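You operate a simulated robot arm through the tools that you are given. There is no shell and no other tool. Be economical: measure what you need, move in short steps, check, and stop when the job is done.

You are at the controls of a simulated two-armed robot. One attempt, no reset.

JOB
Unplug the full green pack, holding it steady, and set it on top of the battery bench.
Fine: switch outlet three off and turn its dial to 0 first. The plug goes home in its rest. Do not drop the pack; leave the other outlets. Set down upright: what you pick out.

It is judged by the outcome, as a careful person would: the job done as asked, and still so three seconds after it is handed in. It fails if anything else is knocked over, pushed out of place, dropped, spilled or broken.

ROBOT AND FRAMES
Two 7-joint arms with two-finger parallel grippers on one trunk, on a base that drives. Base frame: it is fixed to the floor where the robot stands at the start and does not move with it; the origin is under the middle of the robot, x ahead of it, y to its left, z up; the surface under the hand at the start is at about z = 850. Units: mm, degrees, N and s.
The left shoulder is at the start at [137, 171, 1143], the right one opposite. With the tool pointing down near the work surface each hand reaches from about 460 to 920 mm from the robot's upright axis, wherever it stands, measured 20 degrees to its own side. Places, roughly: grey plug of outlet three (3x3x8 cm) [500, -200, 1000]; plug rest of outlet three [700, -300, 900]; top of the battery bench [500, -900, 800]. Payload 4.4 kg a hand.
The tool frame of a hand sits at the grasp point between the pads (the TCP): z along the fingers, y along the line on which they close. The tips reach 23 mm beyond it. The gripper opens to 94 mm. The fingers are 38 mm wide and 10 mm thick; the gripper's body (54 by 96 mm) begins 39 mm behind the TCP.
Orientation is that of the tool frame in the base frame, as a unit quaternion [w, x, y, z]. With the fingers straight down and closing along the base's y, the tool's x points along the base's -x, its y along +y and its z along -z.

CONTROLS
- The arms move only by the tool nudge_tool. It takes "left_steps", "right_steps" or both (then of equal length, played together; a hand with none holds still); each is a list of rows, each a list of 7 numbers: the shift along the tool's x, y, z in units of 400 mm (1.0 is 400 mm), then the turn, a rotation vector about the tool's x, y, z in units of 180 degrees (1.0 is 180 degrees), then the finger opening in mm, from 0 to 94. In form: [[x, y, z, wx, wy, wz, claw], ...]. A call has 1 to 20 rows; each row is the pose to reach, as a shift and turn from the pose commanded when the call began, along the tool's axes at that moment. A call with a number of a shift or a turn outside -1 to 1 is refused whole. A row lasts 0.2 s, in which the tool goes at most 50 mm and 8.6 degrees; a call with a longer step from one row to the next is refused whole, and so is a gripper value outside its range. A pose out of reach is approached as far as the arm can. The call stops where the force on the tool passes 40 N (or 10 N more than at its start, if that is more) or the arm is blocked; 0.2 s more then pass. Each finger travels about 72 mm/s and halts on what it meets, pressing with about 21 N; the grip force reading is that of the motor and also rises with nothing between the fingers. The clock runs only during rows and for 0.2 s after the last one: add rows that repeat a pose to give the fingers time. It gives the time, the measured TCP pose, the force on the tool (base axes), the opening and the grip force at its end, in the units of the frame above (readings bear some noise), with the torque about the TCP (base axes, N m) and any sound that the robot's microphone picked up.
- Cameras (640 x 400 px; columns grow to the right, rows downward): "scene" is now at [268.3, -42.8, 1285]; the picture's right is [-0.38, -0.93, 0.00], its down [-0.50, 0.20, -0.84] and it looks along [0.78, -0.32, -0.54] (base axes); focal length 214 px, centre (320, 200). "left" rides on the left gripper at [86, -16, -75] in its tool frame; the picture's right is [0.18, 0.98, 0.00], its down [-0.58, 0.11, -0.81] and it looks along [-0.79, 0.15, 0.59] (tool axes); focal length 243 px, centre (320, 200). "right" rides on the right gripper at [86, 16, -74] in its tool frame; the picture's right is [-0.18, 0.98, 0.00], its down [-0.58, -0.11, -0.81] and it looks along [-0.79, -0.15, 0.59] (tool axes); focal length 243 px, centre (320, 200). There is no depth. A picture from a camera that has moved, and an enlarged one, comes with that camera's place and axes in the base frame and with its lens. The place of the scene camera against the robot may be out by one fixed shift of up to 25 mm in any direction.
- camera(camera): a new picture of that camera. It takes no simulated time.
- slide_trunk(by): slides the trunk up (or, below 0, down) by that many mm; the arms and the scene camera ride with it, the base frame stays. It gives what a move gives, with no picture.
- steer(legs): drives the robot by 1 to 6 legs, each [ahead, left, turn to the left] in mm, mm and degrees, along the robot's own axes; the way and the turn of a leg run together, so that a leg with both is an arc; at most 1500 mm and 180 degrees a leg. The arms and the cameras ride along, it lands a little off, and it stops where it bumps. It gives what a move gives.
- turn_head(pan, tilt): turns the head with the scene camera to pan (to the left, within 80 degrees either way) and tilt (down, from -29 to 69), counted from straight ahead of the robot. It gives what a move gives.
- zoom(camera, box): a new picture of the part [left, top, right, bottom] of that camera's present view, enlarged. It takes no simulated time.
- sign_off(): hands the job in; it is judged then, once.

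Work in short steps. Places have to be worked out from the pictures, the camera data and where the tool is seen: move nearer, look again, correct. Check each grasp and each placing, and mend what went wrong. You have 120 turns and 100 pictures in all, those below and enlarged ones among them. Open the grippers and draw the arms clear of the work before you hand the job in, unless the task says otherwise; then end with one line.

The tools are called by a JSON object that holds its "op" and its "data". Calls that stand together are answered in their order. nudge_tool: Moves the arms, as the interface text tells. Its arguments: {"type":"object","properties":{"left_steps":{"type":"array"},"right_steps":{"type":"array"}},"required":[]} The other tools are called the same way: slide_trunk (by) slides the trunk up or down; steer (legs) drives the base; turn_head (pan, tilt) turns the head that bears the scene camera; camera (camera) takes a picture; zoom (camera, box) takes an enlarged picture of a part of a camera's view; sign_off () hands the job in.

At the start:

```text
clock: 0.0
left_ee_pos: [451.3, 81.9, 1213.3]
left_tool_rot: [0.0, -0.001, 1.0, 0.0]
left_ft_force: [0.6, 0.1, -0.4]
left_wrist_torque: [0.01, 0.0, 0.0]
left_gripper_width: 94.0
left_grip_force: 0.0
right_ee_pos: [448.5, -431.8, 1215.6]
right_tool_rot: [0.001, 0.0, 1.0, 0.0]
right_ft_force: [0.6, -0.4, -0.7]
right_wrist_torque: [-0.02, 0.0, 0.03]
right_gripper_width: 94.0
right_grip_force: 0.0
trunk travel left (down, up): [-158.0, 231.0]
robot x, y, heading: [-2.0, 2.7, -0.1]
head pan, tilt: [-22.1, 32.7]
```

scene: 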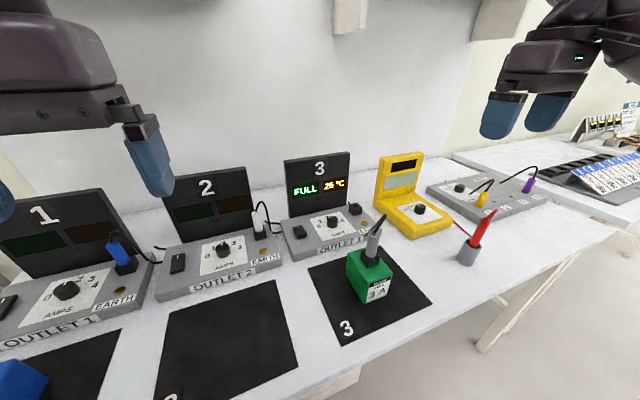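
right: 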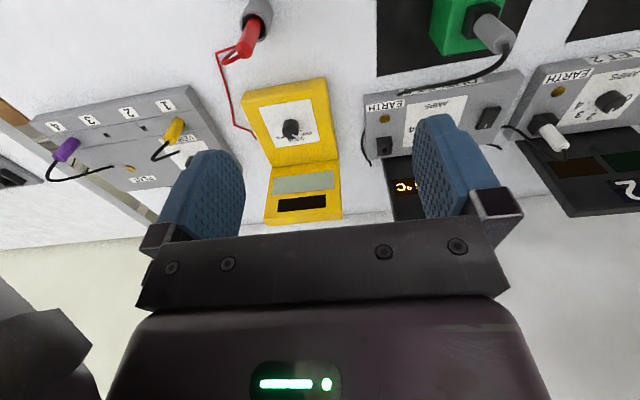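
left: 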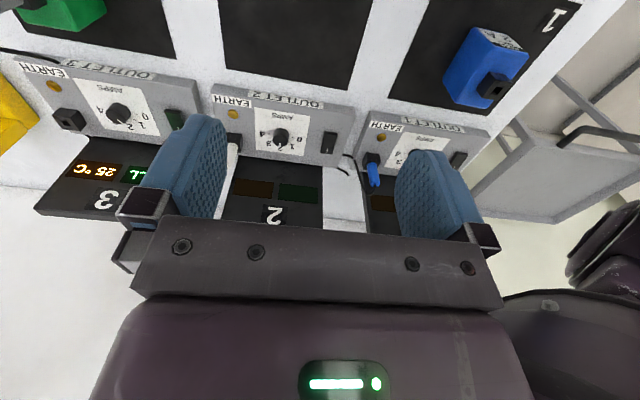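

The green pack sits on mat 3 with the grey plug in its top. I zoom in on outlet three and the pack.

{"op": "zoom", "data": {"camera": "scene", "box": [270, 140, 430, 240]}}

{"op": "zoom", "data": {"camera": "scene", "box": [300, 200, 460, 300]}}

{"op": "zoom", "data": {"camera": "right", "box": [360, 0, 560, 125]}}

```text
4.00 times, centred on (350, 190) of scene
camera zoom: at [268.3, -42.8, 1285.0], right [-0.38, -0.93, 0.0], down [-0.5, 0.2, -0.84], along [0.78, -0.32, -0.54], focal length 858 px, centre (200, 240)
```

zoom: 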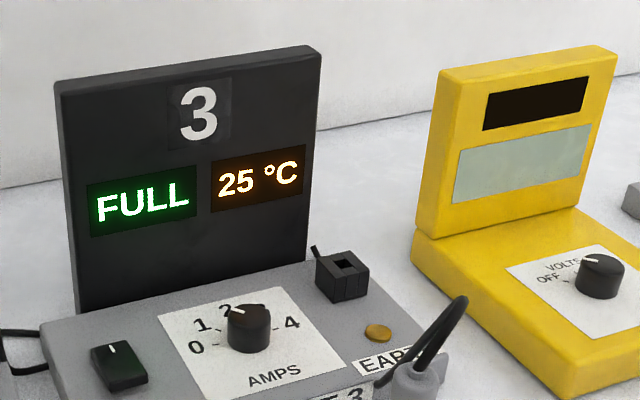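

```text
4.00 times, centred on (380, 250) of scene
camera zoom: at [268.3, -42.8, 1285.0], right [-0.38, -0.93, 0.0], down [-0.5, 0.2, -0.84], along [0.78, -0.32, -0.54], focal length 858 px, centre (80, 0)
```

zoom: 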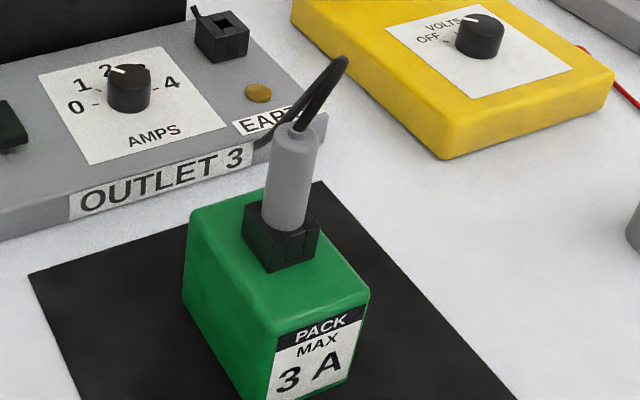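

```text
3.20 times, centred on (460, 62) of right
camera zoom: at [362.6, -419.1, 1290.4], right [0.18, 0.98, 0.0], down [0.58, -0.11, 0.81], along [0.79, -0.15, -0.59], focal length 776 px, centre (-128, 640)
```

zoom: 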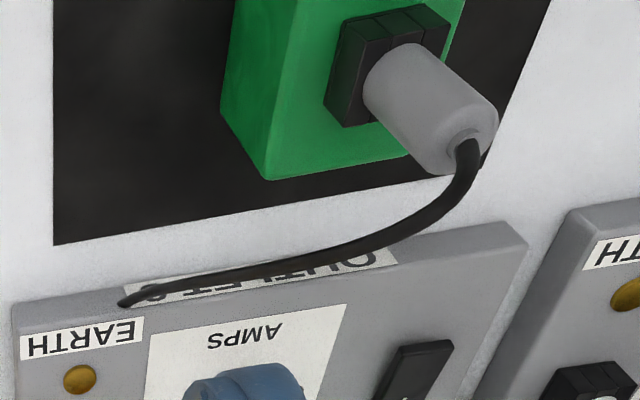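

Outlet 3 reads FULL and its dial stands at about 2. I look around at the battery bench and down at the pack.

{"op": "turn_head", "data": {"pan": -65, "tilt": 30}}

{"op": "camera", "data": {"camera": "scene"}}

{"op": "turn_head", "data": {"pan": -28, "tilt": 55}}

{"op": "camera", "data": {"camera": "scene"}}

```text
clock: 1.1
left_ee_pos: [451.2, 81.7, 1214.7]
left_tool_rot: [0.001, 0.001, 1.0, 0.0]
left_ft_force: [-0.1, 0.2, 0.4]
left_wrist_torque: [-0.01, -0.01, 0.01]
left_gripper_width: 94.0
left_grip_force: 0.0
right_ee_pos: [449.1, -434.5, 1216.2]
right_tool_rot: [0.0, 0.0, 1.0, 0.0]
right_ft_force: [0.1, -0.5, -0.3]
right_wrist_torque: [-0.04, 0.01, -0.02]
right_gripper_width: 94.0
right_grip_force: 0.1
trunk travel left (down, up): [-158.0, 231.0]
robot x, y, heading: [-1.8, -2.5, -0.2]
head pan, tilt: [-65.0, 30.0]
```

```text
93 pictures are left
camera scene: at [223.8, -91.2, 1289.2], right [-0.91, -0.42, 0.0], down [-0.21, 0.45, -0.87], along [0.37, -0.78, -0.5], focal length 214 px, centre (320, 200)
```

scene: 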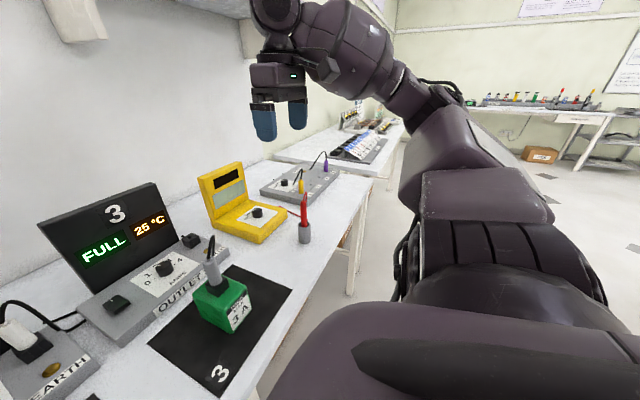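

```text
clock: 2.1
left_ee_pos: [452.3, 82.9, 1213.5]
left_tool_rot: [-0.001, -0.001, 1.0, -0.001]
left_ft_force: [0.2, -0.8, -0.1]
left_wrist_torque: [0.0, -0.01, -0.01]
left_gripper_width: 94.0
left_grip_force: 0.2
right_ee_pos: [447.4, -434.4, 1216.4]
right_tool_rot: [0.001, 0.0, 1.0, 0.0]
right_ft_force: [0.1, -0.6, -0.2]
right_wrist_torque: [0.01, 0.0, -0.01]
right_gripper_width: 94.0
right_grip_force: 0.1
trunk travel left (down, up): [-158.0, 231.0]
robot x, y, heading: [-2.3, 1.4, 0.0]
head pan, tilt: [-28.0, 55.0]
```

```text
92 pictures are left
camera scene: at [249.2, -43.2, 1253.2], right [-0.47, -0.88, 0.0], down [-0.72, 0.39, -0.57], along [0.51, -0.27, -0.82], focal length 214 px, centre (320, 200)
```

scene: 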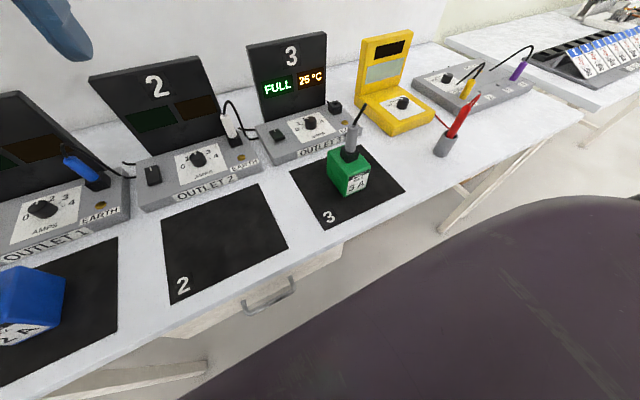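

I need to know which one the "battery bench" is. I zoom toward the far right.

{"op": "turn_head", "data": {"pan": -55, "tilt": 20}}

{"op": "zoom", "data": {"camera": "scene", "box": [220, 100, 540, 300]}}

{"op": "turn_head", "data": {"pan": -80, "tilt": 20}}

{"op": "camera", "data": {"camera": "scene"}}

{"op": "turn_head", "data": {"pan": 70, "tilt": 30}}

{"op": "camera", "data": {"camera": "scene"}}

```text
clock: 3.1
left_ee_pos: [451.6, 83.2, 1213.8]
left_tool_rot: [0.0, 0.0, 1.0, 0.0]
left_ft_force: [0.5, -1.1, -0.1]
left_wrist_torque: [0.01, -0.02, -0.01]
left_gripper_width: 94.1
left_grip_force: 0.1
right_ee_pos: [448.6, -434.5, 1215.8]
right_tool_rot: [0.001, 0.0, 1.0, 0.0]
right_ft_force: [-0.4, 0.4, -0.6]
right_wrist_torque: [-0.02, -0.02, 0.0]
right_gripper_width: 93.9
right_grip_force: 0.0
trunk travel left (down, up): [-158.0, 231.0]
robot x, y, heading: [-1.6, 0.4, -0.2]
head pan, tilt: [-55.0, 20.0]
```

```text
2.00 times, centred on (380, 200) of scene
camera zoom: at [239.0, -85.5, 1305.1], right [-0.82, -0.57, 0.0], down [-0.2, 0.28, -0.94], along [0.54, -0.77, -0.34], focal length 429 px, centre (200, 200)
```

zoom: 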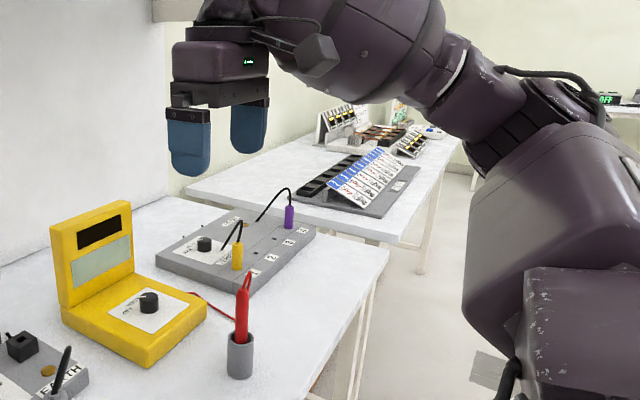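

```text
clock: 4.0
left_ee_pos: [450.9, 82.8, 1212.5]
left_tool_rot: [0.0, 0.0, 1.0, 0.0]
left_ft_force: [0.4, 0.0, 0.3]
left_wrist_torque: [0.01, 0.0, 0.01]
left_gripper_width: 94.3
left_grip_force: 0.1
right_ee_pos: [448.3, -433.9, 1215.8]
right_tool_rot: [0.0, -0.001, 1.0, 0.0]
right_ft_force: [-0.4, 0.1, 0.2]
right_wrist_torque: [0.0, -0.03, 0.02]
right_gripper_width: 94.0
right_grip_force: 0.1
trunk travel left (down, up): [-158.0, 231.0]
robot x, y, heading: [-0.3, 2.5, 0.1]
head pan, tilt: [-80.0, 20.0]
```

```text
90 pictures are left
camera scene: at [201.8, -101.0, 1305.2], right [-0.98, -0.17, 0.0], down [-0.06, 0.34, -0.94], along [0.16, -0.93, -0.34], focal length 214 px, centre (320, 200)
```

scene: 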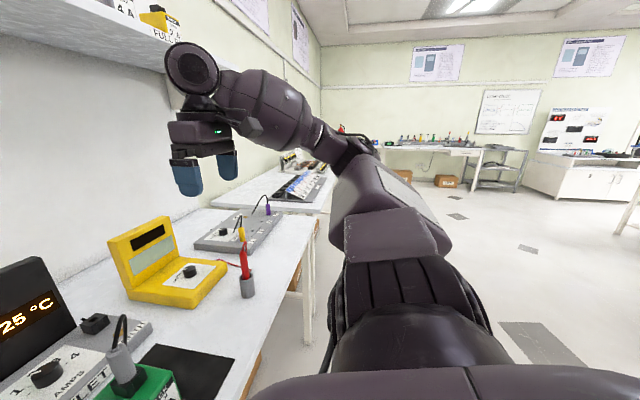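

```text
clock: 6.4
left_ee_pos: [451.0, 82.4, 1213.9]
left_tool_rot: [0.0, -0.001, 1.0, 0.001]
left_ft_force: [0.5, 0.6, 0.2]
left_wrist_torque: [-0.01, 0.02, 0.0]
left_gripper_width: 94.0
left_grip_force: 0.2
right_ee_pos: [449.1, -434.5, 1216.2]
right_tool_rot: [0.0, 0.0, 1.0, 0.0]
right_ft_force: [0.3, -0.2, 0.4]
right_wrist_torque: [0.01, 0.0, 0.01]
right_gripper_width: 94.3
right_grip_force: 0.0
trunk travel left (down, up): [-158.0, 231.0]
robot x, y, heading: [1.3, -3.2, 0.1]
head pan, tilt: [70.0, 30.0]
```

```text
89 pictures are left
camera scene: at [216.5, 75.7, 1289.2], right [0.94, -0.34, 0.0], down [-0.17, -0.47, -0.87], along [0.3, 0.81, -0.5], focal length 214 px, centre (320, 200)
```

scene: 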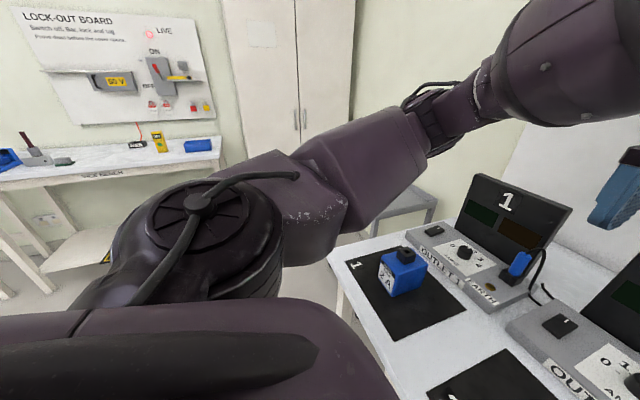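

The side bench carries a label on its edge, so the other benches may too. I back away to see their front edges.

{"op": "steer", "data": {"legs": [[-900, 0, 0], [0, -500, -20]]}}

{"op": "turn_head", "data": {"pan": -15, "tilt": 20}}

{"op": "camera", "data": {"camera": "scene"}}

{"op": "zoom", "data": {"camera": "scene", "box": [160, 150, 480, 350]}}

```text
clock: 15.7
left_ee_pos: [-559.7, -565.3, 1213.3]
left_tool_rot: [0.0, 0.176, 0.984, 0.0]
left_ft_force: [0.7, 0.2, 0.1]
left_wrist_torque: [-0.02, 0.04, -0.05]
left_gripper_width: 94.0
left_grip_force: 0.1
right_ee_pos: [-742.2, -1049.6, 1216.1]
right_tool_rot: [0.0, 0.176, 0.984, 0.0]
right_ft_force: [0.7, -0.2, 0.5]
right_wrist_torque: [-0.04, -0.02, 0.0]
right_gripper_width: 94.1
right_grip_force: 0.1
trunk travel left (down, up): [-158.0, 231.0]
robot x, y, heading: [-1014.7, -488.3, -20.4]
head pan, tilt: [70.0, 30.0]
```

```text
clock: 17.3
left_ee_pos: [-558.4, -566.6, 1213.5]
left_tool_rot: [0.0, 0.177, 0.984, 0.0]
left_ft_force: [0.1, 0.0, 0.0]
left_wrist_torque: [0.02, -0.01, -0.01]
left_gripper_width: 94.1
left_grip_force: 0.1
right_ee_pos: [-741.7, -1049.1, 1214.7]
right_tool_rot: [0.0, 0.177, 0.984, 0.0]
right_ft_force: [0.4, -0.5, -0.1]
right_wrist_torque: [-0.01, 0.0, 0.0]
right_gripper_width: 94.0
right_grip_force: 0.1
trunk travel left (down, up): [-158.0, 231.0]
robot x, y, heading: [-1010.5, -488.6, -20.3]
head pan, tilt: [-15.0, 20.0]
```

```text
88 pictures are left
camera scene: at [-760.2, -609.4, 1305.2], right [-0.58, -0.82, 0.0], down [-0.28, 0.2, -0.94], along [0.77, -0.54, -0.34], focal length 214 px, centre (320, 200)
```

scene: 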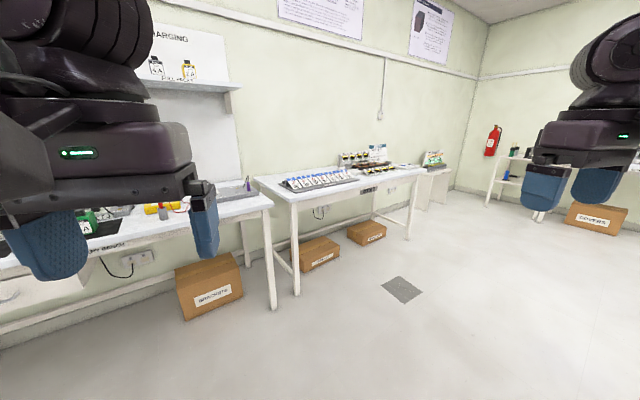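

```text
2.00 times, centred on (320, 250) of scene
camera zoom: at [-760.2, -609.4, 1305.2], right [-0.58, -0.82, 0.0], down [-0.28, 0.2, -0.94], along [0.77, -0.54, -0.34], focal length 429 px, centre (320, 100)
```

zoom: 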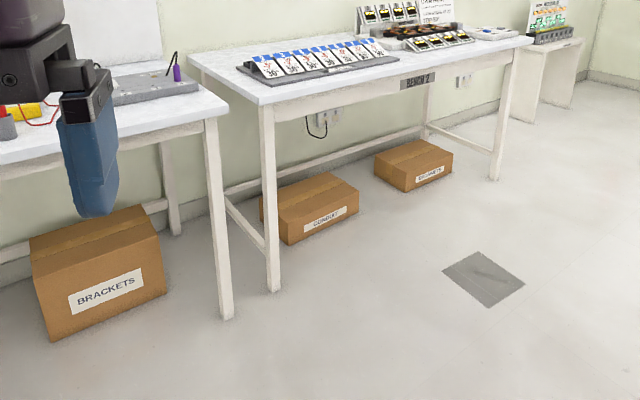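

The second bench is labelled "BENCH 2". I look at the first bench's label and at the shelf.

{"op": "zoom", "data": {"camera": "scene", "box": [70, 220, 150, 270]}}

{"op": "turn_head", "data": {"pan": 22, "tilt": 15}}

{"op": "camera", "data": {"camera": "scene"}}

{"op": "zoom", "data": {"camera": "scene", "box": [200, 60, 440, 210]}}

```text
8.00 times, centred on (110, 245) of scene
camera zoom: at [-760.2, -609.4, 1305.2], right [-0.58, -0.82, 0.0], down [-0.28, 0.2, -0.94], along [0.77, -0.54, -0.34], focal length 1716 px, centre (2000, -160)
```

zoom: 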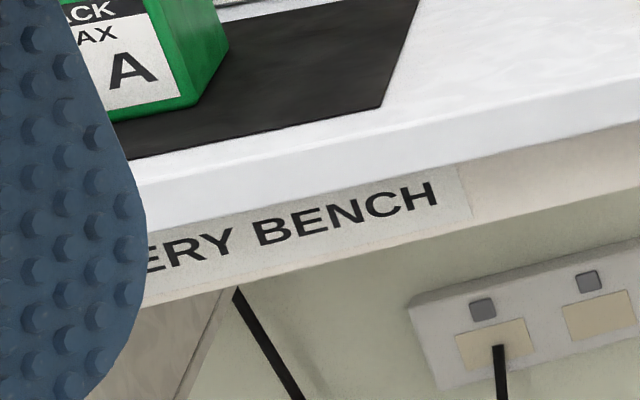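

```text
clock: 18.3
left_ee_pos: [-557.7, -566.6, 1214.1]
left_tool_rot: [0.0, 0.176, 0.984, 0.0]
left_ft_force: [-0.3, -1.0, 0.1]
left_wrist_torque: [0.02, 0.01, 0.02]
left_gripper_width: 93.8
left_grip_force: 0.0
right_ee_pos: [-741.5, -1049.3, 1217.0]
right_tool_rot: [0.0, 0.176, 0.984, 0.0]
right_ft_force: [0.3, 0.0, -0.7]
right_wrist_torque: [-0.04, -0.01, 0.0]
right_gripper_width: 93.9
right_grip_force: 0.1
trunk travel left (down, up): [-158.0, 231.0]
robot x, y, heading: [-1014.3, -487.4, -20.5]
head pan, tilt: [22.0, 15.0]
```

```text
85 pictures are left
camera scene: at [-742.9, -553.0, 1313.4], right [0.03, -1.0, 0.0], down [-0.26, -0.01, -0.97], along [0.97, 0.03, -0.26], focal length 214 px, centre (320, 200)
```

scene: 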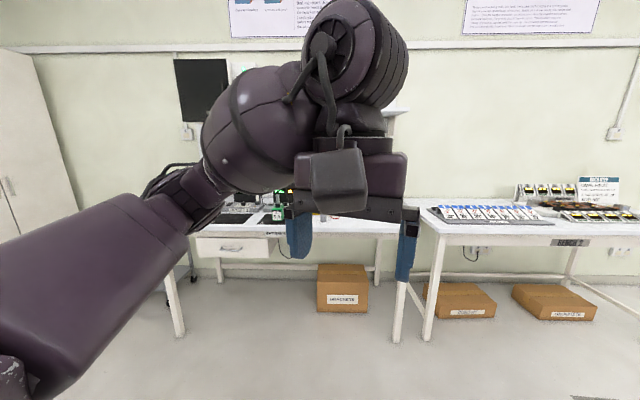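

```text
2.67 times, centred on (320, 135) of scene
camera zoom: at [-742.9, -553.0, 1313.4], right [0.03, -1.0, 0.0], down [-0.26, -0.01, -0.97], along [0.97, 0.03, -0.26], focal length 572 px, centre (320, 373)
```

zoom: 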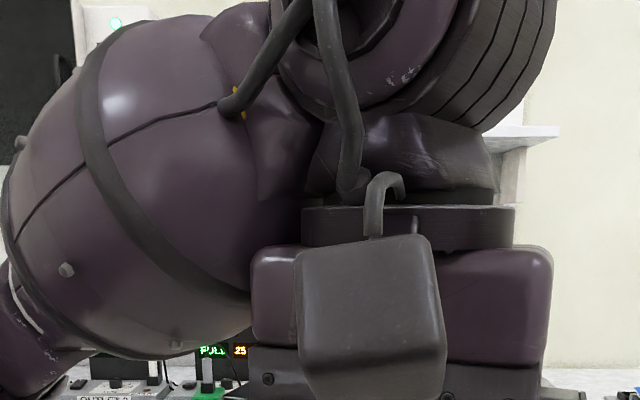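

The first bench, where the outlets stand, is the BATTERY BENCH; its free right part is the goal. I drive back so that I stand in front of outlet three.

{"op": "steer", "data": {"legs": [[0, 0, 20.4], [600, 288, 0], [400, 0, 0]]}}

{"op": "turn_head", "data": {"pan": -5, "tilt": 45}}

{"op": "camera", "data": {"camera": "scene"}}

{"op": "camera", "data": {"camera": "right"}}

{"op": "camera", "data": {"camera": "left"}}

```text
clock: 25.2
left_ee_pos: [453.6, -133.8, 1213.4]
left_tool_rot: [0.001, 0.007, 1.0, 0.0]
left_ft_force: [0.7, -0.9, 0.3]
left_wrist_torque: [0.06, 0.0, 0.02]
left_gripper_width: 94.0
left_grip_force: 0.0
right_ee_pos: [443.4, -650.0, 1214.1]
right_tool_rot: [0.0, 0.008, 1.0, 0.0]
right_ft_force: [0.0, -0.4, 0.1]
right_wrist_torque: [0.0, 0.02, -0.02]
right_gripper_width: 93.9
right_grip_force: 0.0
trunk travel left (down, up): [-158.0, 231.0]
robot x, y, heading: [-2.1, -211.2, -0.8]
head pan, tilt: [22.0, 15.0]
```

```text
clock: 26.2
left_ee_pos: [454.3, -134.1, 1213.1]
left_tool_rot: [0.0, 0.007, 1.0, 0.0]
left_ft_force: [0.2, 0.8, 0.4]
left_wrist_torque: [0.0, -0.04, -0.01]
left_gripper_width: 94.0
left_grip_force: 0.0
right_ee_pos: [442.4, -650.6, 1215.1]
right_tool_rot: [0.0, 0.008, 1.0, 0.0]
right_ft_force: [-1.0, -0.2, 0.0]
right_wrist_torque: [0.02, -0.02, 0.0]
right_gripper_width: 94.0
right_grip_force: 0.1
trunk travel left (down, up): [-158.0, 231.0]
robot x, y, heading: [1.3, -209.3, -1.0]
head pan, tilt: [-5.0, 45.0]
```

```text
83 pictures are left
camera scene: at [267.1, -229.9, 1266.6], right [-0.1, -0.99, 0.0], down [-0.7, 0.07, -0.71], along [0.7, -0.07, -0.71], focal length 214 px, centre (320, 200)
```

scene: 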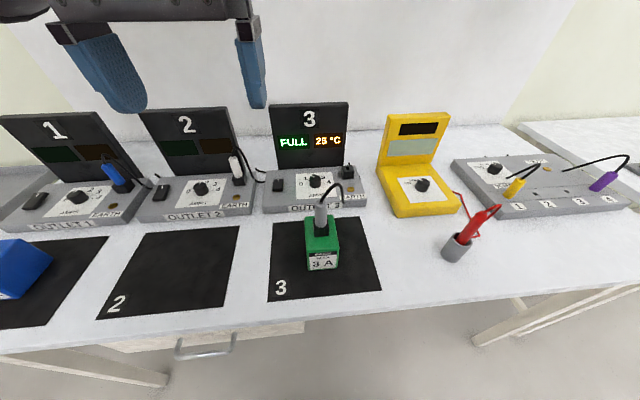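

```text
82 pictures are left
camera right: at [357.0, -634.3, 1290.4], right [0.2, 0.98, 0.0], down [0.58, -0.12, 0.81], along [0.79, -0.16, -0.59], focal length 243 px, centre (320, 200)
```

right: 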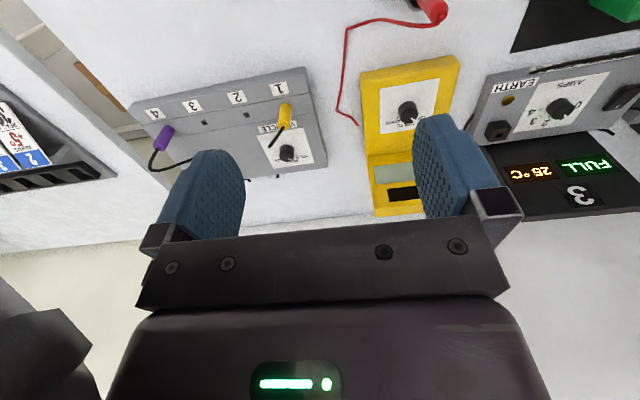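

```text
81 pictures are left
camera left: at [365.9, -149.7, 1288.4], right [-0.17, 0.99, 0.0], down [0.58, 0.1, 0.81], along [0.79, 0.14, -0.59], focal length 243 px, centre (320, 200)
```

left: 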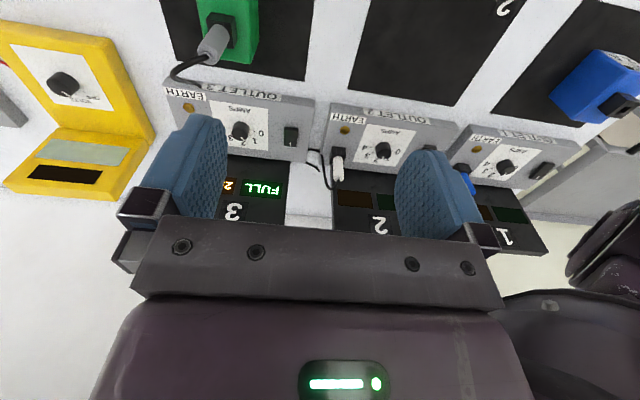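

I zoom with both wrist cameras and the scene camera on outlet 3 to triangulate its parts.

{"op": "zoom", "data": {"camera": "left", "box": [140, 0, 320, 112]}}

{"op": "zoom", "data": {"camera": "left", "box": [160, 70, 320, 170]}}

{"op": "zoom", "data": {"camera": "right", "box": [480, 50, 640, 150]}}

{"op": "zoom", "data": {"camera": "scene", "box": [240, 130, 400, 230]}}

{"op": "zoom", "data": {"camera": "scene", "box": [250, 180, 410, 280]}}

```text
3.56 times, centred on (230, 56) of left
camera zoom: at [365.9, -149.7, 1288.4], right [-0.17, 0.99, 0.0], down [0.58, 0.1, 0.81], along [0.79, 0.14, -0.59], focal length 863 px, centre (640, 712)
```

zoom: 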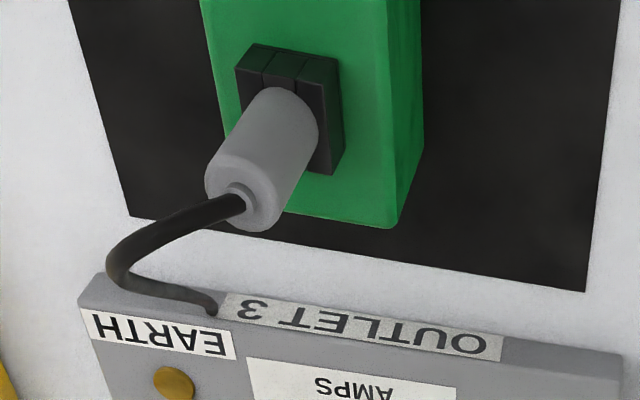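

```text
4.00 times, centred on (240, 120) of left
camera zoom: at [365.9, -149.7, 1288.4], right [-0.17, 0.99, 0.0], down [0.58, 0.1, 0.81], along [0.79, 0.14, -0.59], focal length 970 px, centre (640, 520)
```

zoom: 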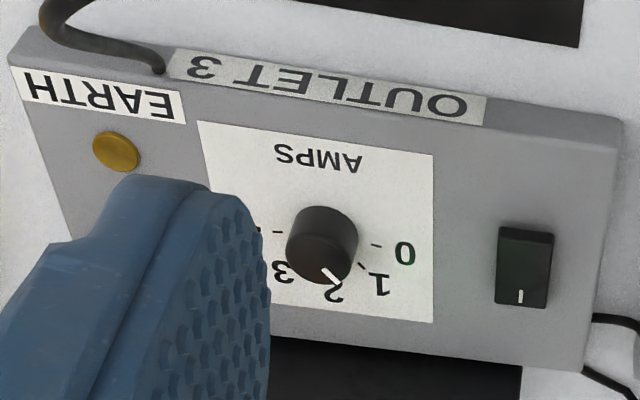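

```text
4.00 times, centred on (560, 100) of right
camera zoom: at [357.0, -634.3, 1290.4], right [0.2, 0.98, 0.0], down [0.58, -0.12, 0.81], along [0.79, -0.16, -0.59], focal length 970 px, centre (-640, 600)
```

zoom: 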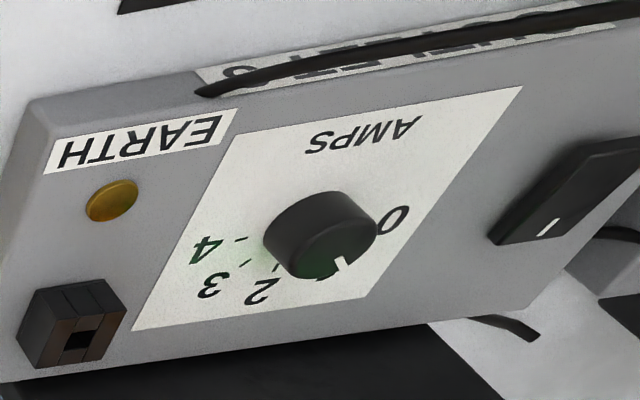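

```text
4.00 times, centred on (320, 180) of scene
camera zoom: at [267.1, -229.9, 1266.6], right [-0.1, -0.99, 0.0], down [-0.7, 0.07, -0.71], along [0.7, -0.07, -0.71], focal length 858 px, centre (320, 280)
```

zoom: 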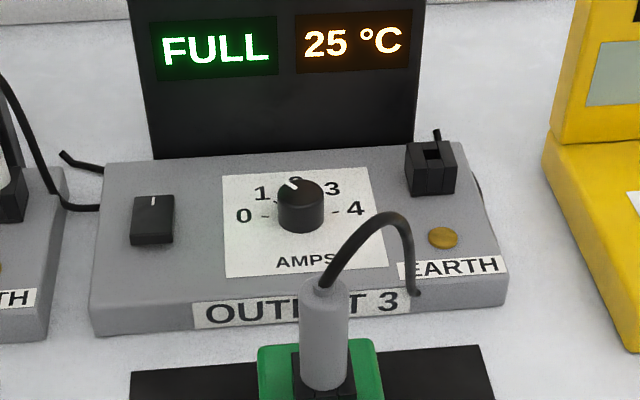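

```text
4.00 times, centred on (330, 230) of scene
camera zoom: at [267.1, -229.9, 1266.6], right [-0.1, -0.99, 0.0], down [-0.7, 0.07, -0.71], along [0.7, -0.07, -0.71], focal length 858 px, centre (280, 80)
```

zoom: 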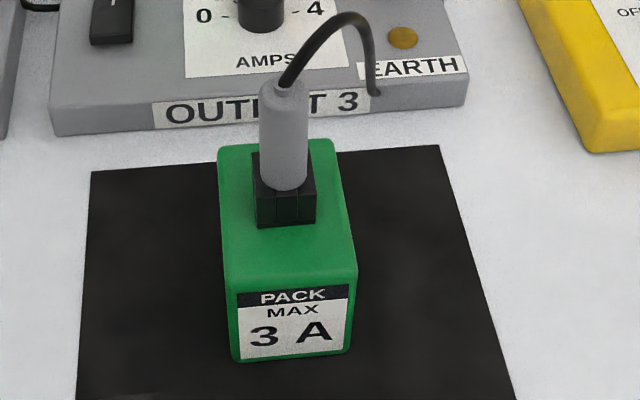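

Triangulated: switch (696,-154,890), dial (693,-253, top 905), rest (732,-348,~905), plug top (501,-248,1012), and pack centre (498,-249), about 57 x 78 mm with its top at about 935. I compare the switches before touching any.

{"op": "zoom", "data": {"camera": "left", "box": [270, 110, 350, 160]}}

{"op": "zoom", "data": {"camera": "scene", "box": [140, 165, 300, 215]}}

{"op": "zoom", "data": {"camera": "scene", "box": [260, 160, 350, 215]}}

```text
8.00 times, centred on (310, 135) of left
camera zoom: at [365.9, -149.7, 1288.4], right [-0.17, 0.99, 0.0], down [0.58, 0.1, 0.81], along [0.79, 0.14, -0.59], focal length 1941 px, centre (400, 720)
```

zoom: 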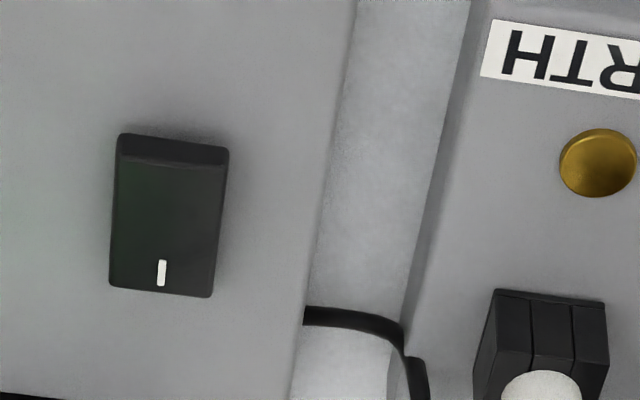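

```text
4.00 times, centred on (220, 190) of scene
camera zoom: at [267.1, -229.9, 1266.6], right [-0.1, -0.99, 0.0], down [-0.7, 0.07, -0.71], along [0.7, -0.07, -0.71], focal length 858 px, centre (720, 240)
```

zoom: 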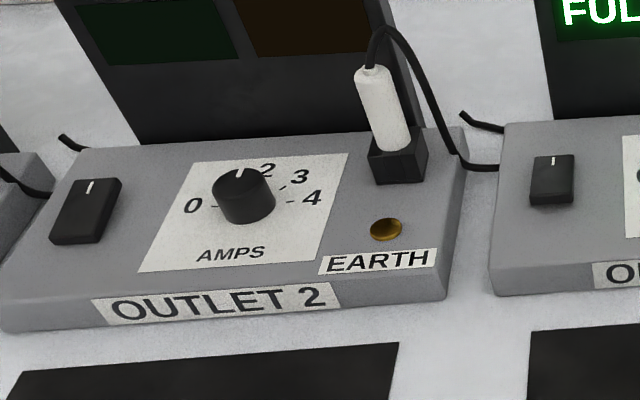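

```text
7.11 times, centred on (305, 188) of scene
camera zoom: at [267.1, -229.9, 1266.6], right [-0.1, -0.99, 0.0], down [-0.7, 0.07, -0.71], along [0.7, -0.07, -0.71], focal length 1525 px, centre (427, 289)
```

zoom: 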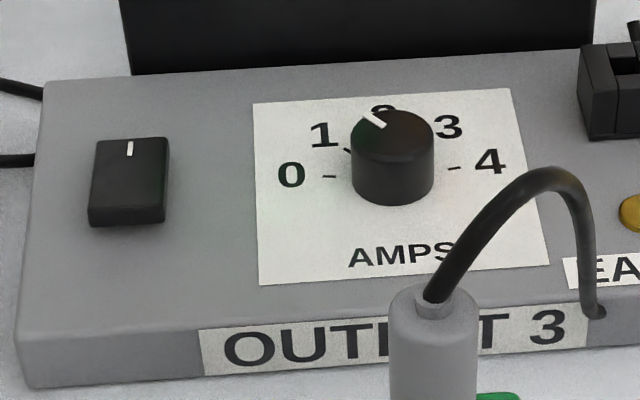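

The rocker's marked (rear) half is down and its front half is raised, so outlet 3 is on; I have to press the front half at about (682,-154). I bring the left hand, closed and turned 90°, to hover above it.

{"op": "nudge_tool", "data": {"left_steps": [[-0.0476, -0.0035, 0.0527, 0, 0, 0.0417, 60], [-0.0951, -0.0069, 0.1054, 0, 0, 0.0833, 40], [-0.1427, -0.0104, 0.1581, 0, 0, 0.125, 20], [-0.1903, -0.0138, 0.2108, 0, 0, 0.1667, 0], [-0.2378, -0.0173, 0.2635, 0, 0, 0.2083, 0], [-0.2854, -0.0208, 0.3163, 0, 0, 0.25, 0], [-0.3329, -0.0242, 0.369, 0, 0, 0.2917, 0], [-0.3805, -0.0277, 0.4217, 0, 0, 0.3333, 0], [-0.4281, -0.0311, 0.4744, 0, 0, 0.375, 0], [-0.4756, -0.0346, 0.5271, 0, 0, 0.4167, 0], [-0.5232, -0.038, 0.5798, 0, 0, 0.4583, 0], [-0.5708, -0.0415, 0.6, 0, 0, 0.5, 0], [-0.5708, -0.0415, 0.6, 0, 0, 0.5, 0]]}}

{"op": "camera", "data": {"camera": "left"}}

{"op": "camera", "data": {"camera": "scene"}}

```text
clock: 29.0
left_ee_pos: [604.3, -162.8, 970.8]
left_tool_rot: [0.045, 0.633, 0.77, 0.07]
left_ft_force: [0.1, -0.5, 0.3]
left_wrist_torque: [-0.01, 0.01, 0.01]
left_gripper_width: 0.0
left_grip_force: 20.7
left hand out of reach, approached as far as the arm can: row 10, 11, 12, 13
right_ee_pos: [441.5, -649.4, 1216.0]
right_tool_rot: [0.0, 0.008, 1.0, 0.001]
right_ft_force: [-0.4, 0.5, -0.2]
right_wrist_torque: [-0.04, -0.04, 0.0]
right_gripper_width: 94.1
right_grip_force: 0.1
trunk travel left (down, up): [-158.0, 231.0]
robot x, y, heading: [-0.1, -212.5, -0.9]
head pan, tilt: [-5.0, 45.0]
```

```text
72 pictures are left
camera left: at [558.4, -85.7, 1042.8], right [0.91, 0.37, 0.16], down [0.09, -0.59, 0.8], along [0.39, -0.72, -0.57], focal length 243 px, centre (320, 200)
```

left: 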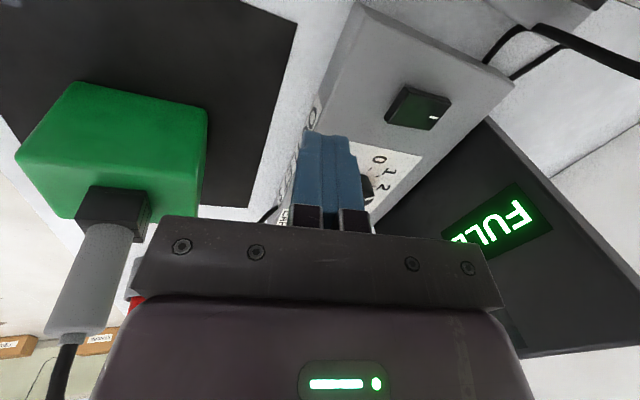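

```text
71 pictures are left
camera scene: at [266.4, -229.6, 1266.7], right [-0.1, -0.99, 0.0], down [-0.7, 0.07, -0.71], along [0.7, -0.07, -0.71], focal length 214 px, centre (320, 200)
```

scene: 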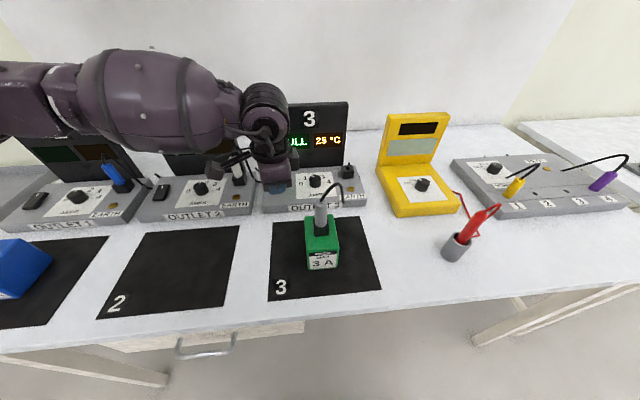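

The 90° turn that way is out of reach. I turn back toward neutral without shifting.

{"op": "nudge_tool", "data": {"left_steps": [[0, 0, 0, 0, 0, -0.045, 0], [0, 0, 0, 0, 0, -0.09, 0], [0, 0, 0, 0, 0, -0.135, 0], [0, 0, 0, 0, 0, -0.18, 0], [0, 0, 0, 0, 0, -0.225, 0], [0, 0, 0, 0, 0, -0.27, 0], [0, 0, 0, 0, 0, -0.315, 0], [0, 0, 0, 0, 0, -0.36, 0], [0, 0, 0, 0, 0, -0.405, 0], [0, 0, 0, 0, 0, -0.45, 0], [0, 0, 0, 0, 0, -0.495, 0]]}}

```text
clock: 31.4
left_ee_pos: [607.7, -164.7, 970.6]
left_tool_rot: [0.08, -0.092, 0.992, 0.019]
left_ft_force: [0.2, -0.4, 0.0]
left_wrist_torque: [-0.01, -0.05, -0.01]
left_gripper_width: 0.1
left_grip_force: 21.2
right_ee_pos: [442.2, -651.0, 1215.2]
right_tool_rot: [0.0, 0.008, 1.0, 0.001]
right_ft_force: [-0.1, 0.2, -0.2]
right_wrist_torque: [-0.01, 0.0, -0.02]
right_gripper_width: 94.0
right_grip_force: 0.2
trunk travel left (down, up): [-158.0, 231.0]
robot x, y, heading: [2.7, -206.5, -1.0]
head pan, tilt: [-5.0, 45.0]
```

The command base follows the achieved pose. I square the hand to straight down and move over the front half of the rocker, at (682,-154,950).

{"op": "nudge_tool", "data": {"left_steps": [[-0.044, -0.0024, 0.02, 0.003, 0.0128, 0.0147, 0], [-0.088, -0.0048, 0.04, 0.006, 0.0255, 0.0293, 0], [-0.132, -0.0071, 0.06, 0.009, 0.0383, 0.044, 0], [-0.1765, -0.0095, 0.081, 0.0121, 0.051, 0.0586, 0], [-0.1765, -0.0095, 0.081, 0.0121, 0.051, 0.0586, 0]]}}

{"op": "camera", "data": {"camera": "left"}}

```text
clock: 32.6
left_ee_pos: [684.6, -151.6, 948.4]
left_tool_rot: [0.0, 0.001, 1.0, 0.0]
left_ft_force: [0.2, 0.4, 0.7]
left_wrist_torque: [0.02, -0.01, -0.01]
left_gripper_width: 0.2
left_grip_force: 21.2
right_ee_pos: [441.4, -650.2, 1215.3]
right_tool_rot: [0.0, 0.008, 1.0, 0.0]
right_ft_force: [0.4, -0.2, -0.4]
right_wrist_torque: [0.03, 0.05, 0.0]
right_gripper_width: 93.9
right_grip_force: 0.0
trunk travel left (down, up): [-158.0, 231.0]
robot x, y, heading: [-0.4, -209.3, -0.9]
head pan, tilt: [-5.0, 45.0]
```

```text
70 pictures are left
camera left: at [596.7, -168.5, 1023.7], right [-0.18, 0.98, 0.0], down [0.58, 0.11, 0.81], along [0.79, 0.15, -0.59], focal length 243 px, centre (320, 200)
```

left: 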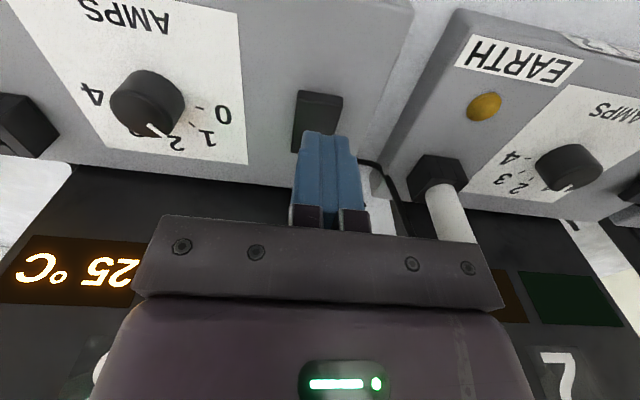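

The hand is aligned (rocker front edge at about x=675, y=-155). I press down slowly.

{"op": "nudge_tool", "data": {"left_steps": [[0.006, -0.006, 0.03, 0, 0, 0, 0], [0.006, -0.006, 0.06, 0, 0, 0, 0], [0.006, -0.006, 0.075, 0, 0, 0, 0], [0.006, -0.006, 0.085, 0, 0, 0, 0], [0.006, -0.006, 0.095, 0, 0, 0, 0], [0.006, -0.006, 0.1, 0, 0, 0, 0], [0.006, -0.006, 0.105, 0, 0, 0, 0]]}}

```text
clock: 34.3
left_ee_pos: [678.8, -155.8, 915.5]
left_tool_rot: [0.007, 0.001, 1.0, -0.005]
left_ft_force: [-5.5, 2.1, 26.0]
left_wrist_torque: [0.15, -0.31, 0.12]
left_gripper_width: 0.0
left_grip_force: 20.5
right_ee_pos: [440.7, -651.1, 1216.2]
right_tool_rot: [0.001, 0.008, 1.0, 0.0]
right_ft_force: [0.6, 0.2, 0.0]
right_wrist_torque: [-0.04, -0.02, 0.02]
right_gripper_width: 94.0
right_grip_force: 0.0
trunk travel left (down, up): [-158.0, 231.0]
robot x, y, heading: [0.8, -209.9, -0.7]
head pan, tilt: [-5.0, 45.0]
stopped in row 7 (left hand): the force on the tool passed its limit at 42 N (the readings are from after the stop); the commanded pose is now the measured one
```

The force reached 42 N with the tips at z 892. I lift and look at whether it flipped.

{"op": "nudge_tool", "data": {"left_steps": [[0.02, 0, -0.05, 0, 0, 0, 0], [0.1, 0, -0.15, 0, 0, 0, 0], [0.2, 0, -0.25, 0, 0, 0, 0]]}}

{"op": "zoom", "data": {"camera": "left", "box": [80, 0, 400, 200]}}

{"op": "zoom", "data": {"camera": "scene", "box": [240, 120, 400, 220]}}

```text
refused: row 2 steps farther than a row can; nothing moved
```

```text
2.00 times, centred on (240, 100) of left
camera zoom: at [591.0, -172.2, 989.2], right [-0.18, 0.98, -0.01], down [0.57, 0.11, 0.81], along [0.8, 0.14, -0.58], focal length 485 px, centre (480, 400)
```

zoom: 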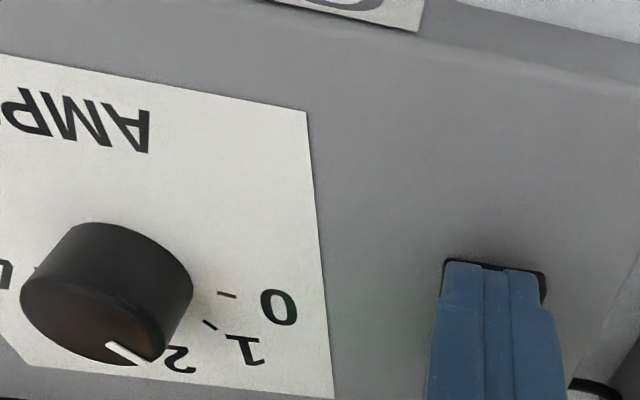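

```text
4.00 times, centred on (320, 170) of scene
camera zoom: at [264.5, -229.3, 1267.0], right [-0.1, -0.99, 0.0], down [-0.7, 0.07, -0.71], along [0.7, -0.07, -0.71], focal length 858 px, centre (320, 320)
```

zoom: 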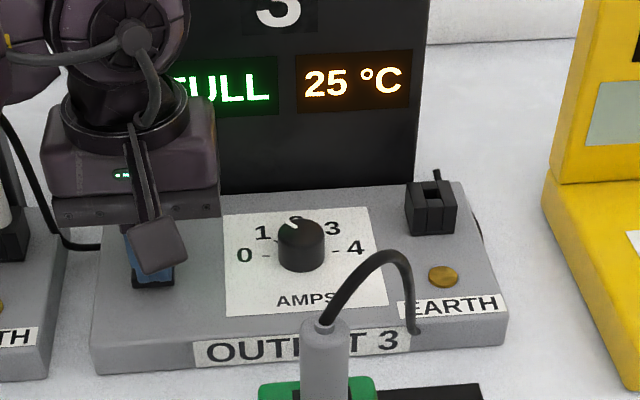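

{"op": "nudge_tool", "data": {"left_steps": [[0.02, 0, -0.05, 0, 0, 0, 0], [0.08, 0, -0.13, 0, 0, 0, 0], [0.14, 0, -0.21, 0, 0, 0, 0]]}}

{"op": "zoom", "data": {"camera": "left", "box": [160, 0, 400, 150]}}

{"op": "zoom", "data": {"camera": "scene", "box": [240, 120, 400, 220]}}

```text
clock: 35.1
left_ee_pos: [621.4, -155.8, 995.7]
left_tool_rot: [0.005, 0.002, 1.0, -0.002]
left_ft_force: [-1.2, -0.1, 0.2]
left_wrist_torque: [0.0, 0.01, 0.0]
left_gripper_width: 0.0
left_grip_force: 21.1
right_ee_pos: [440.2, -649.5, 1216.5]
right_tool_rot: [0.0, 0.008, 1.0, 0.0]
right_ft_force: [0.2, 0.1, 0.2]
right_wrist_torque: [0.0, 0.02, 0.01]
right_gripper_width: 93.9
right_grip_force: 0.1
trunk travel left (down, up): [-158.0, 231.0]
robot x, y, heading: [3.1, -210.6, -0.8]
head pan, tilt: [-5.0, 45.0]
```

```text
2.67 times, centred on (280, 75) of left
camera zoom: at [534.2, -172.5, 1069.5], right [-0.18, 0.98, 0.0], down [0.58, 0.11, 0.81], along [0.8, 0.14, -0.59], focal length 647 px, centre (427, 533)
```

zoom: 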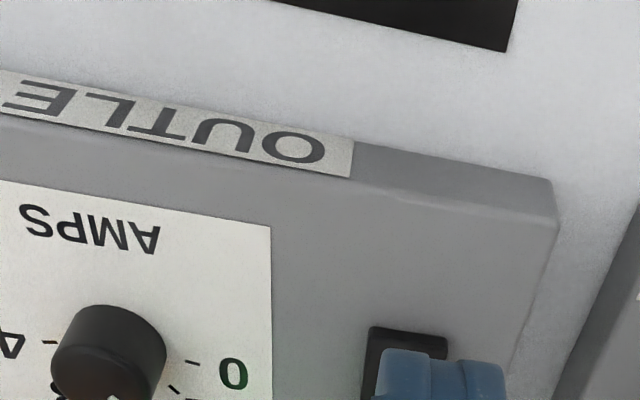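

```text
4.00 times, centred on (320, 170) of scene
camera zoom: at [266.6, -229.9, 1266.6], right [-0.1, -0.99, 0.0], down [-0.7, 0.07, -0.71], along [0.7, -0.07, -0.71], focal length 858 px, centre (320, 320)
```

zoom: 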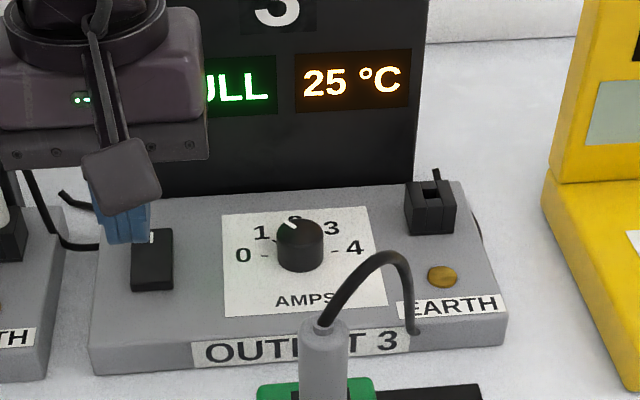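

The hand partly hides the rocker; I raise it further and look again.

{"op": "nudge_tool", "data": {"left_steps": [[0.08, 0.04, -0.08, 0, 0, 0, 0], [0.16, 0.08, -0.16, 0, 0, 0, 0], [0.24, 0.12, -0.24, 0, 0, 0, 0], [0.24, 0.12, -0.24, 0, 0, 0, 0]]}}

{"op": "zoom", "data": {"camera": "scene", "box": [250, 150, 346, 210]}}

{"op": "zoom", "data": {"camera": "left", "box": [140, 60, 300, 160]}}

```text
clock: 36.1
left_ee_pos: [525.3, -107.2, 1088.7]
left_tool_rot: [0.003, 0.001, 1.0, -0.001]
left_ft_force: [-0.5, 0.3, 0.1]
left_wrist_torque: [0.0, 0.03, 0.01]
left_gripper_width: 0.0
left_grip_force: 21.0
right_ee_pos: [442.9, -650.8, 1214.9]
right_tool_rot: [-0.001, 0.008, 1.0, 0.0]
right_ft_force: [0.1, -1.4, 0.2]
right_wrist_torque: [-0.02, 0.03, 0.01]
right_gripper_width: 94.0
right_grip_force: 0.1
trunk travel left (down, up): [-158.0, 231.0]
robot x, y, heading: [-2.9, -211.5, -0.9]
head pan, tilt: [-5.0, 45.0]
```

```text
6.67 times, centred on (298, 180) of scene
camera zoom: at [267.9, -230.2, 1266.2], right [-0.1, -0.99, 0.0], down [-0.7, 0.07, -0.71], along [0.7, -0.07, -0.71], focal length 1430 px, centre (467, 333)
```

zoom: 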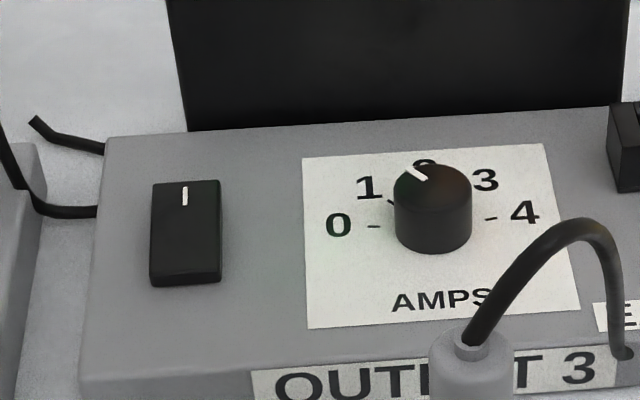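

```text
4.00 times, centred on (220, 110) of left
camera zoom: at [436.7, -123.9, 1162.2], right [-0.18, 0.98, 0.0], down [0.58, 0.11, 0.81], along [0.8, 0.14, -0.59], focal length 970 px, centre (720, 560)
```

zoom: 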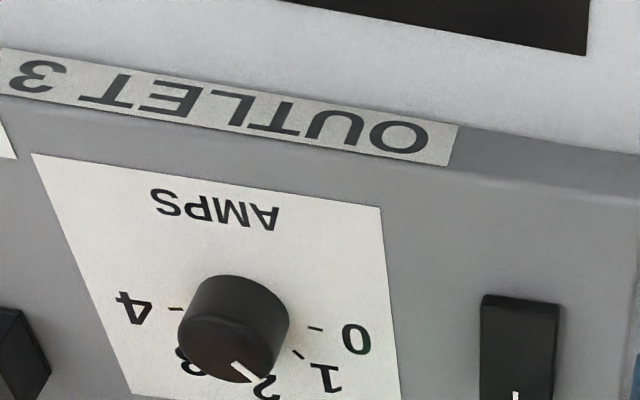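

The rocker is now flipped: front down, marked end raised, the same as outlet 2, so it is off. The dial stands near 1.2 and needs about 55–60° anticlockwise from above. I hover over the dial with a 30° preset and open fingers.

{"op": "nudge_tool", "data": {"left_steps": [[-0.0695, -0.0599, 0.0536, 0, 0, 0.0278, 60], [-0.139, -0.1198, 0.1073, 0, 0, 0.0556, 60], [-0.2084, -0.1798, 0.1609, 0, 0, 0.0833, 60], [-0.2779, -0.2397, 0.2145, 0, 0, 0.1111, 60], [-0.3473, -0.2996, 0.2682, 0, 0, 0.1389, 60], [-0.4168, -0.3595, 0.3218, 0, 0, 0.1667, 60], [-0.4168, -0.3595, 0.3218, 0, 0, 0.1667, 60]]}}

{"op": "camera", "data": {"camera": "left"}}

{"op": "zoom", "data": {"camera": "scene", "box": [240, 120, 400, 220]}}

```text
clock: 37.7
left_ee_pos: [690.5, -254.1, 965.1]
left_tool_rot: [0.004, 0.26, 0.966, -0.001]
left_ft_force: [0.2, 0.8, 0.1]
left_wrist_torque: [-0.02, -0.01, -0.01]
left_gripper_width: 59.9
left_grip_force: 0.0
right_ee_pos: [440.6, -650.0, 1217.2]
right_tool_rot: [0.002, 0.006, 1.0, 0.0]
right_ft_force: [-0.2, 0.2, -0.6]
right_wrist_torque: [0.01, 0.0, -0.01]
right_gripper_width: 93.9
right_grip_force: 0.0
trunk travel left (down, up): [-158.0, 231.0]
robot x, y, heading: [-0.7, -210.2, -1.0]
head pan, tilt: [-5.0, 45.0]
```

```text
63 pictures are left
camera left: at [607.2, -225.5, 1038.4], right [0.34, 0.94, 0.0], down [0.55, -0.2, 0.81], along [0.76, -0.27, -0.58], focal length 243 px, centre (320, 200)
```

left: 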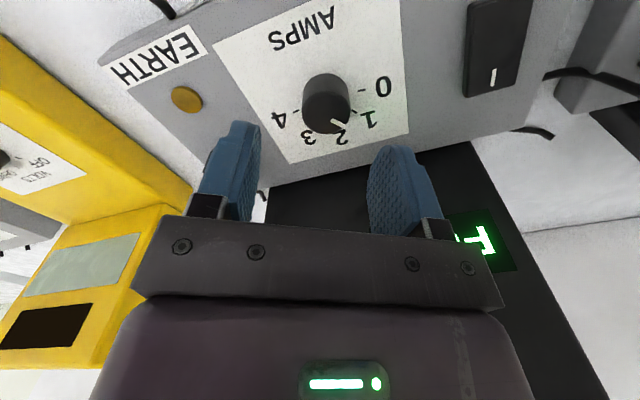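

```text
4.00 times, centred on (320, 170) of scene
camera zoom: at [266.5, -229.4, 1266.8], right [-0.1, -0.99, 0.0], down [-0.7, 0.07, -0.71], along [0.7, -0.07, -0.71], focal length 858 px, centre (320, 320)
```

zoom: 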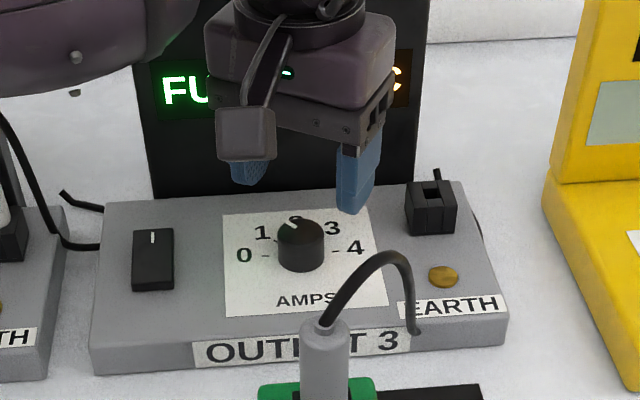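

The pointer is near 1.5, so about 65° is needed. The dial is 3 mm from the hand axis; I descend and close on the knob.

{"op": "nudge_tool", "data": {"left_steps": [[-0.005, 0.006, 0.05, 0, 0, 0, 60], [-0.005, 0.006, 0.1, 0, 0, 0, 60], [-0.005, 0.006, 0.1375, 0, 0, 0, 60], [-0.005, 0.006, 0.1375, 0, 0, 0, 30], [-0.005, 0.006, 0.1375, 0, 0, 0, 30], [-0.005, 0.006, 0.1375, 0, 0, 0, 30]]}}

{"op": "camera", "data": {"camera": "left"}}

```text
clock: 39.1
left_ee_pos: [694.9, -250.2, 908.4]
left_tool_rot: [0.005, 0.26, 0.966, -0.001]
left_ft_force: [-1.9, -2.1, -2.3]
left_wrist_torque: [-0.42, -0.49, 0.02]
left_gripper_width: 31.0
left_grip_force: 45.1
right_ee_pos: [441.9, -651.0, 1215.8]
right_tool_rot: [0.0, 0.007, 1.0, 0.0]
right_ft_force: [0.5, 0.6, 0.0]
right_wrist_torque: [0.0, -0.01, 0.01]
right_gripper_width: 94.1
right_grip_force: 0.1
trunk travel left (down, up): [-158.0, 231.0]
robot x, y, heading: [4.1, -211.9, -0.9]
head pan, tilt: [-5.0, 45.0]
```

```text
61 pictures are left
camera left: at [611.3, -222.1, 982.0], right [0.34, 0.94, 0.0], down [0.55, -0.2, 0.81], along [0.76, -0.27, -0.58], focal length 243 px, centre (320, 200)
```

left: 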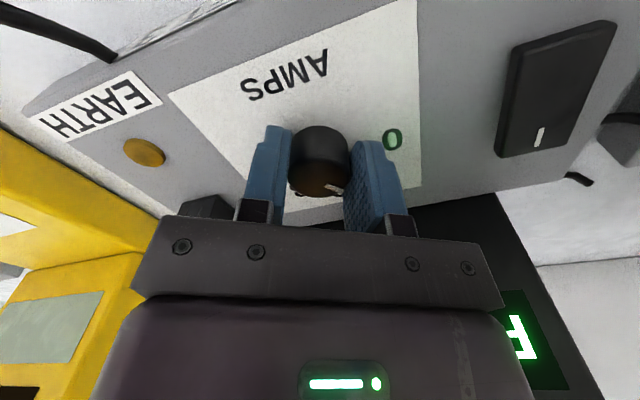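

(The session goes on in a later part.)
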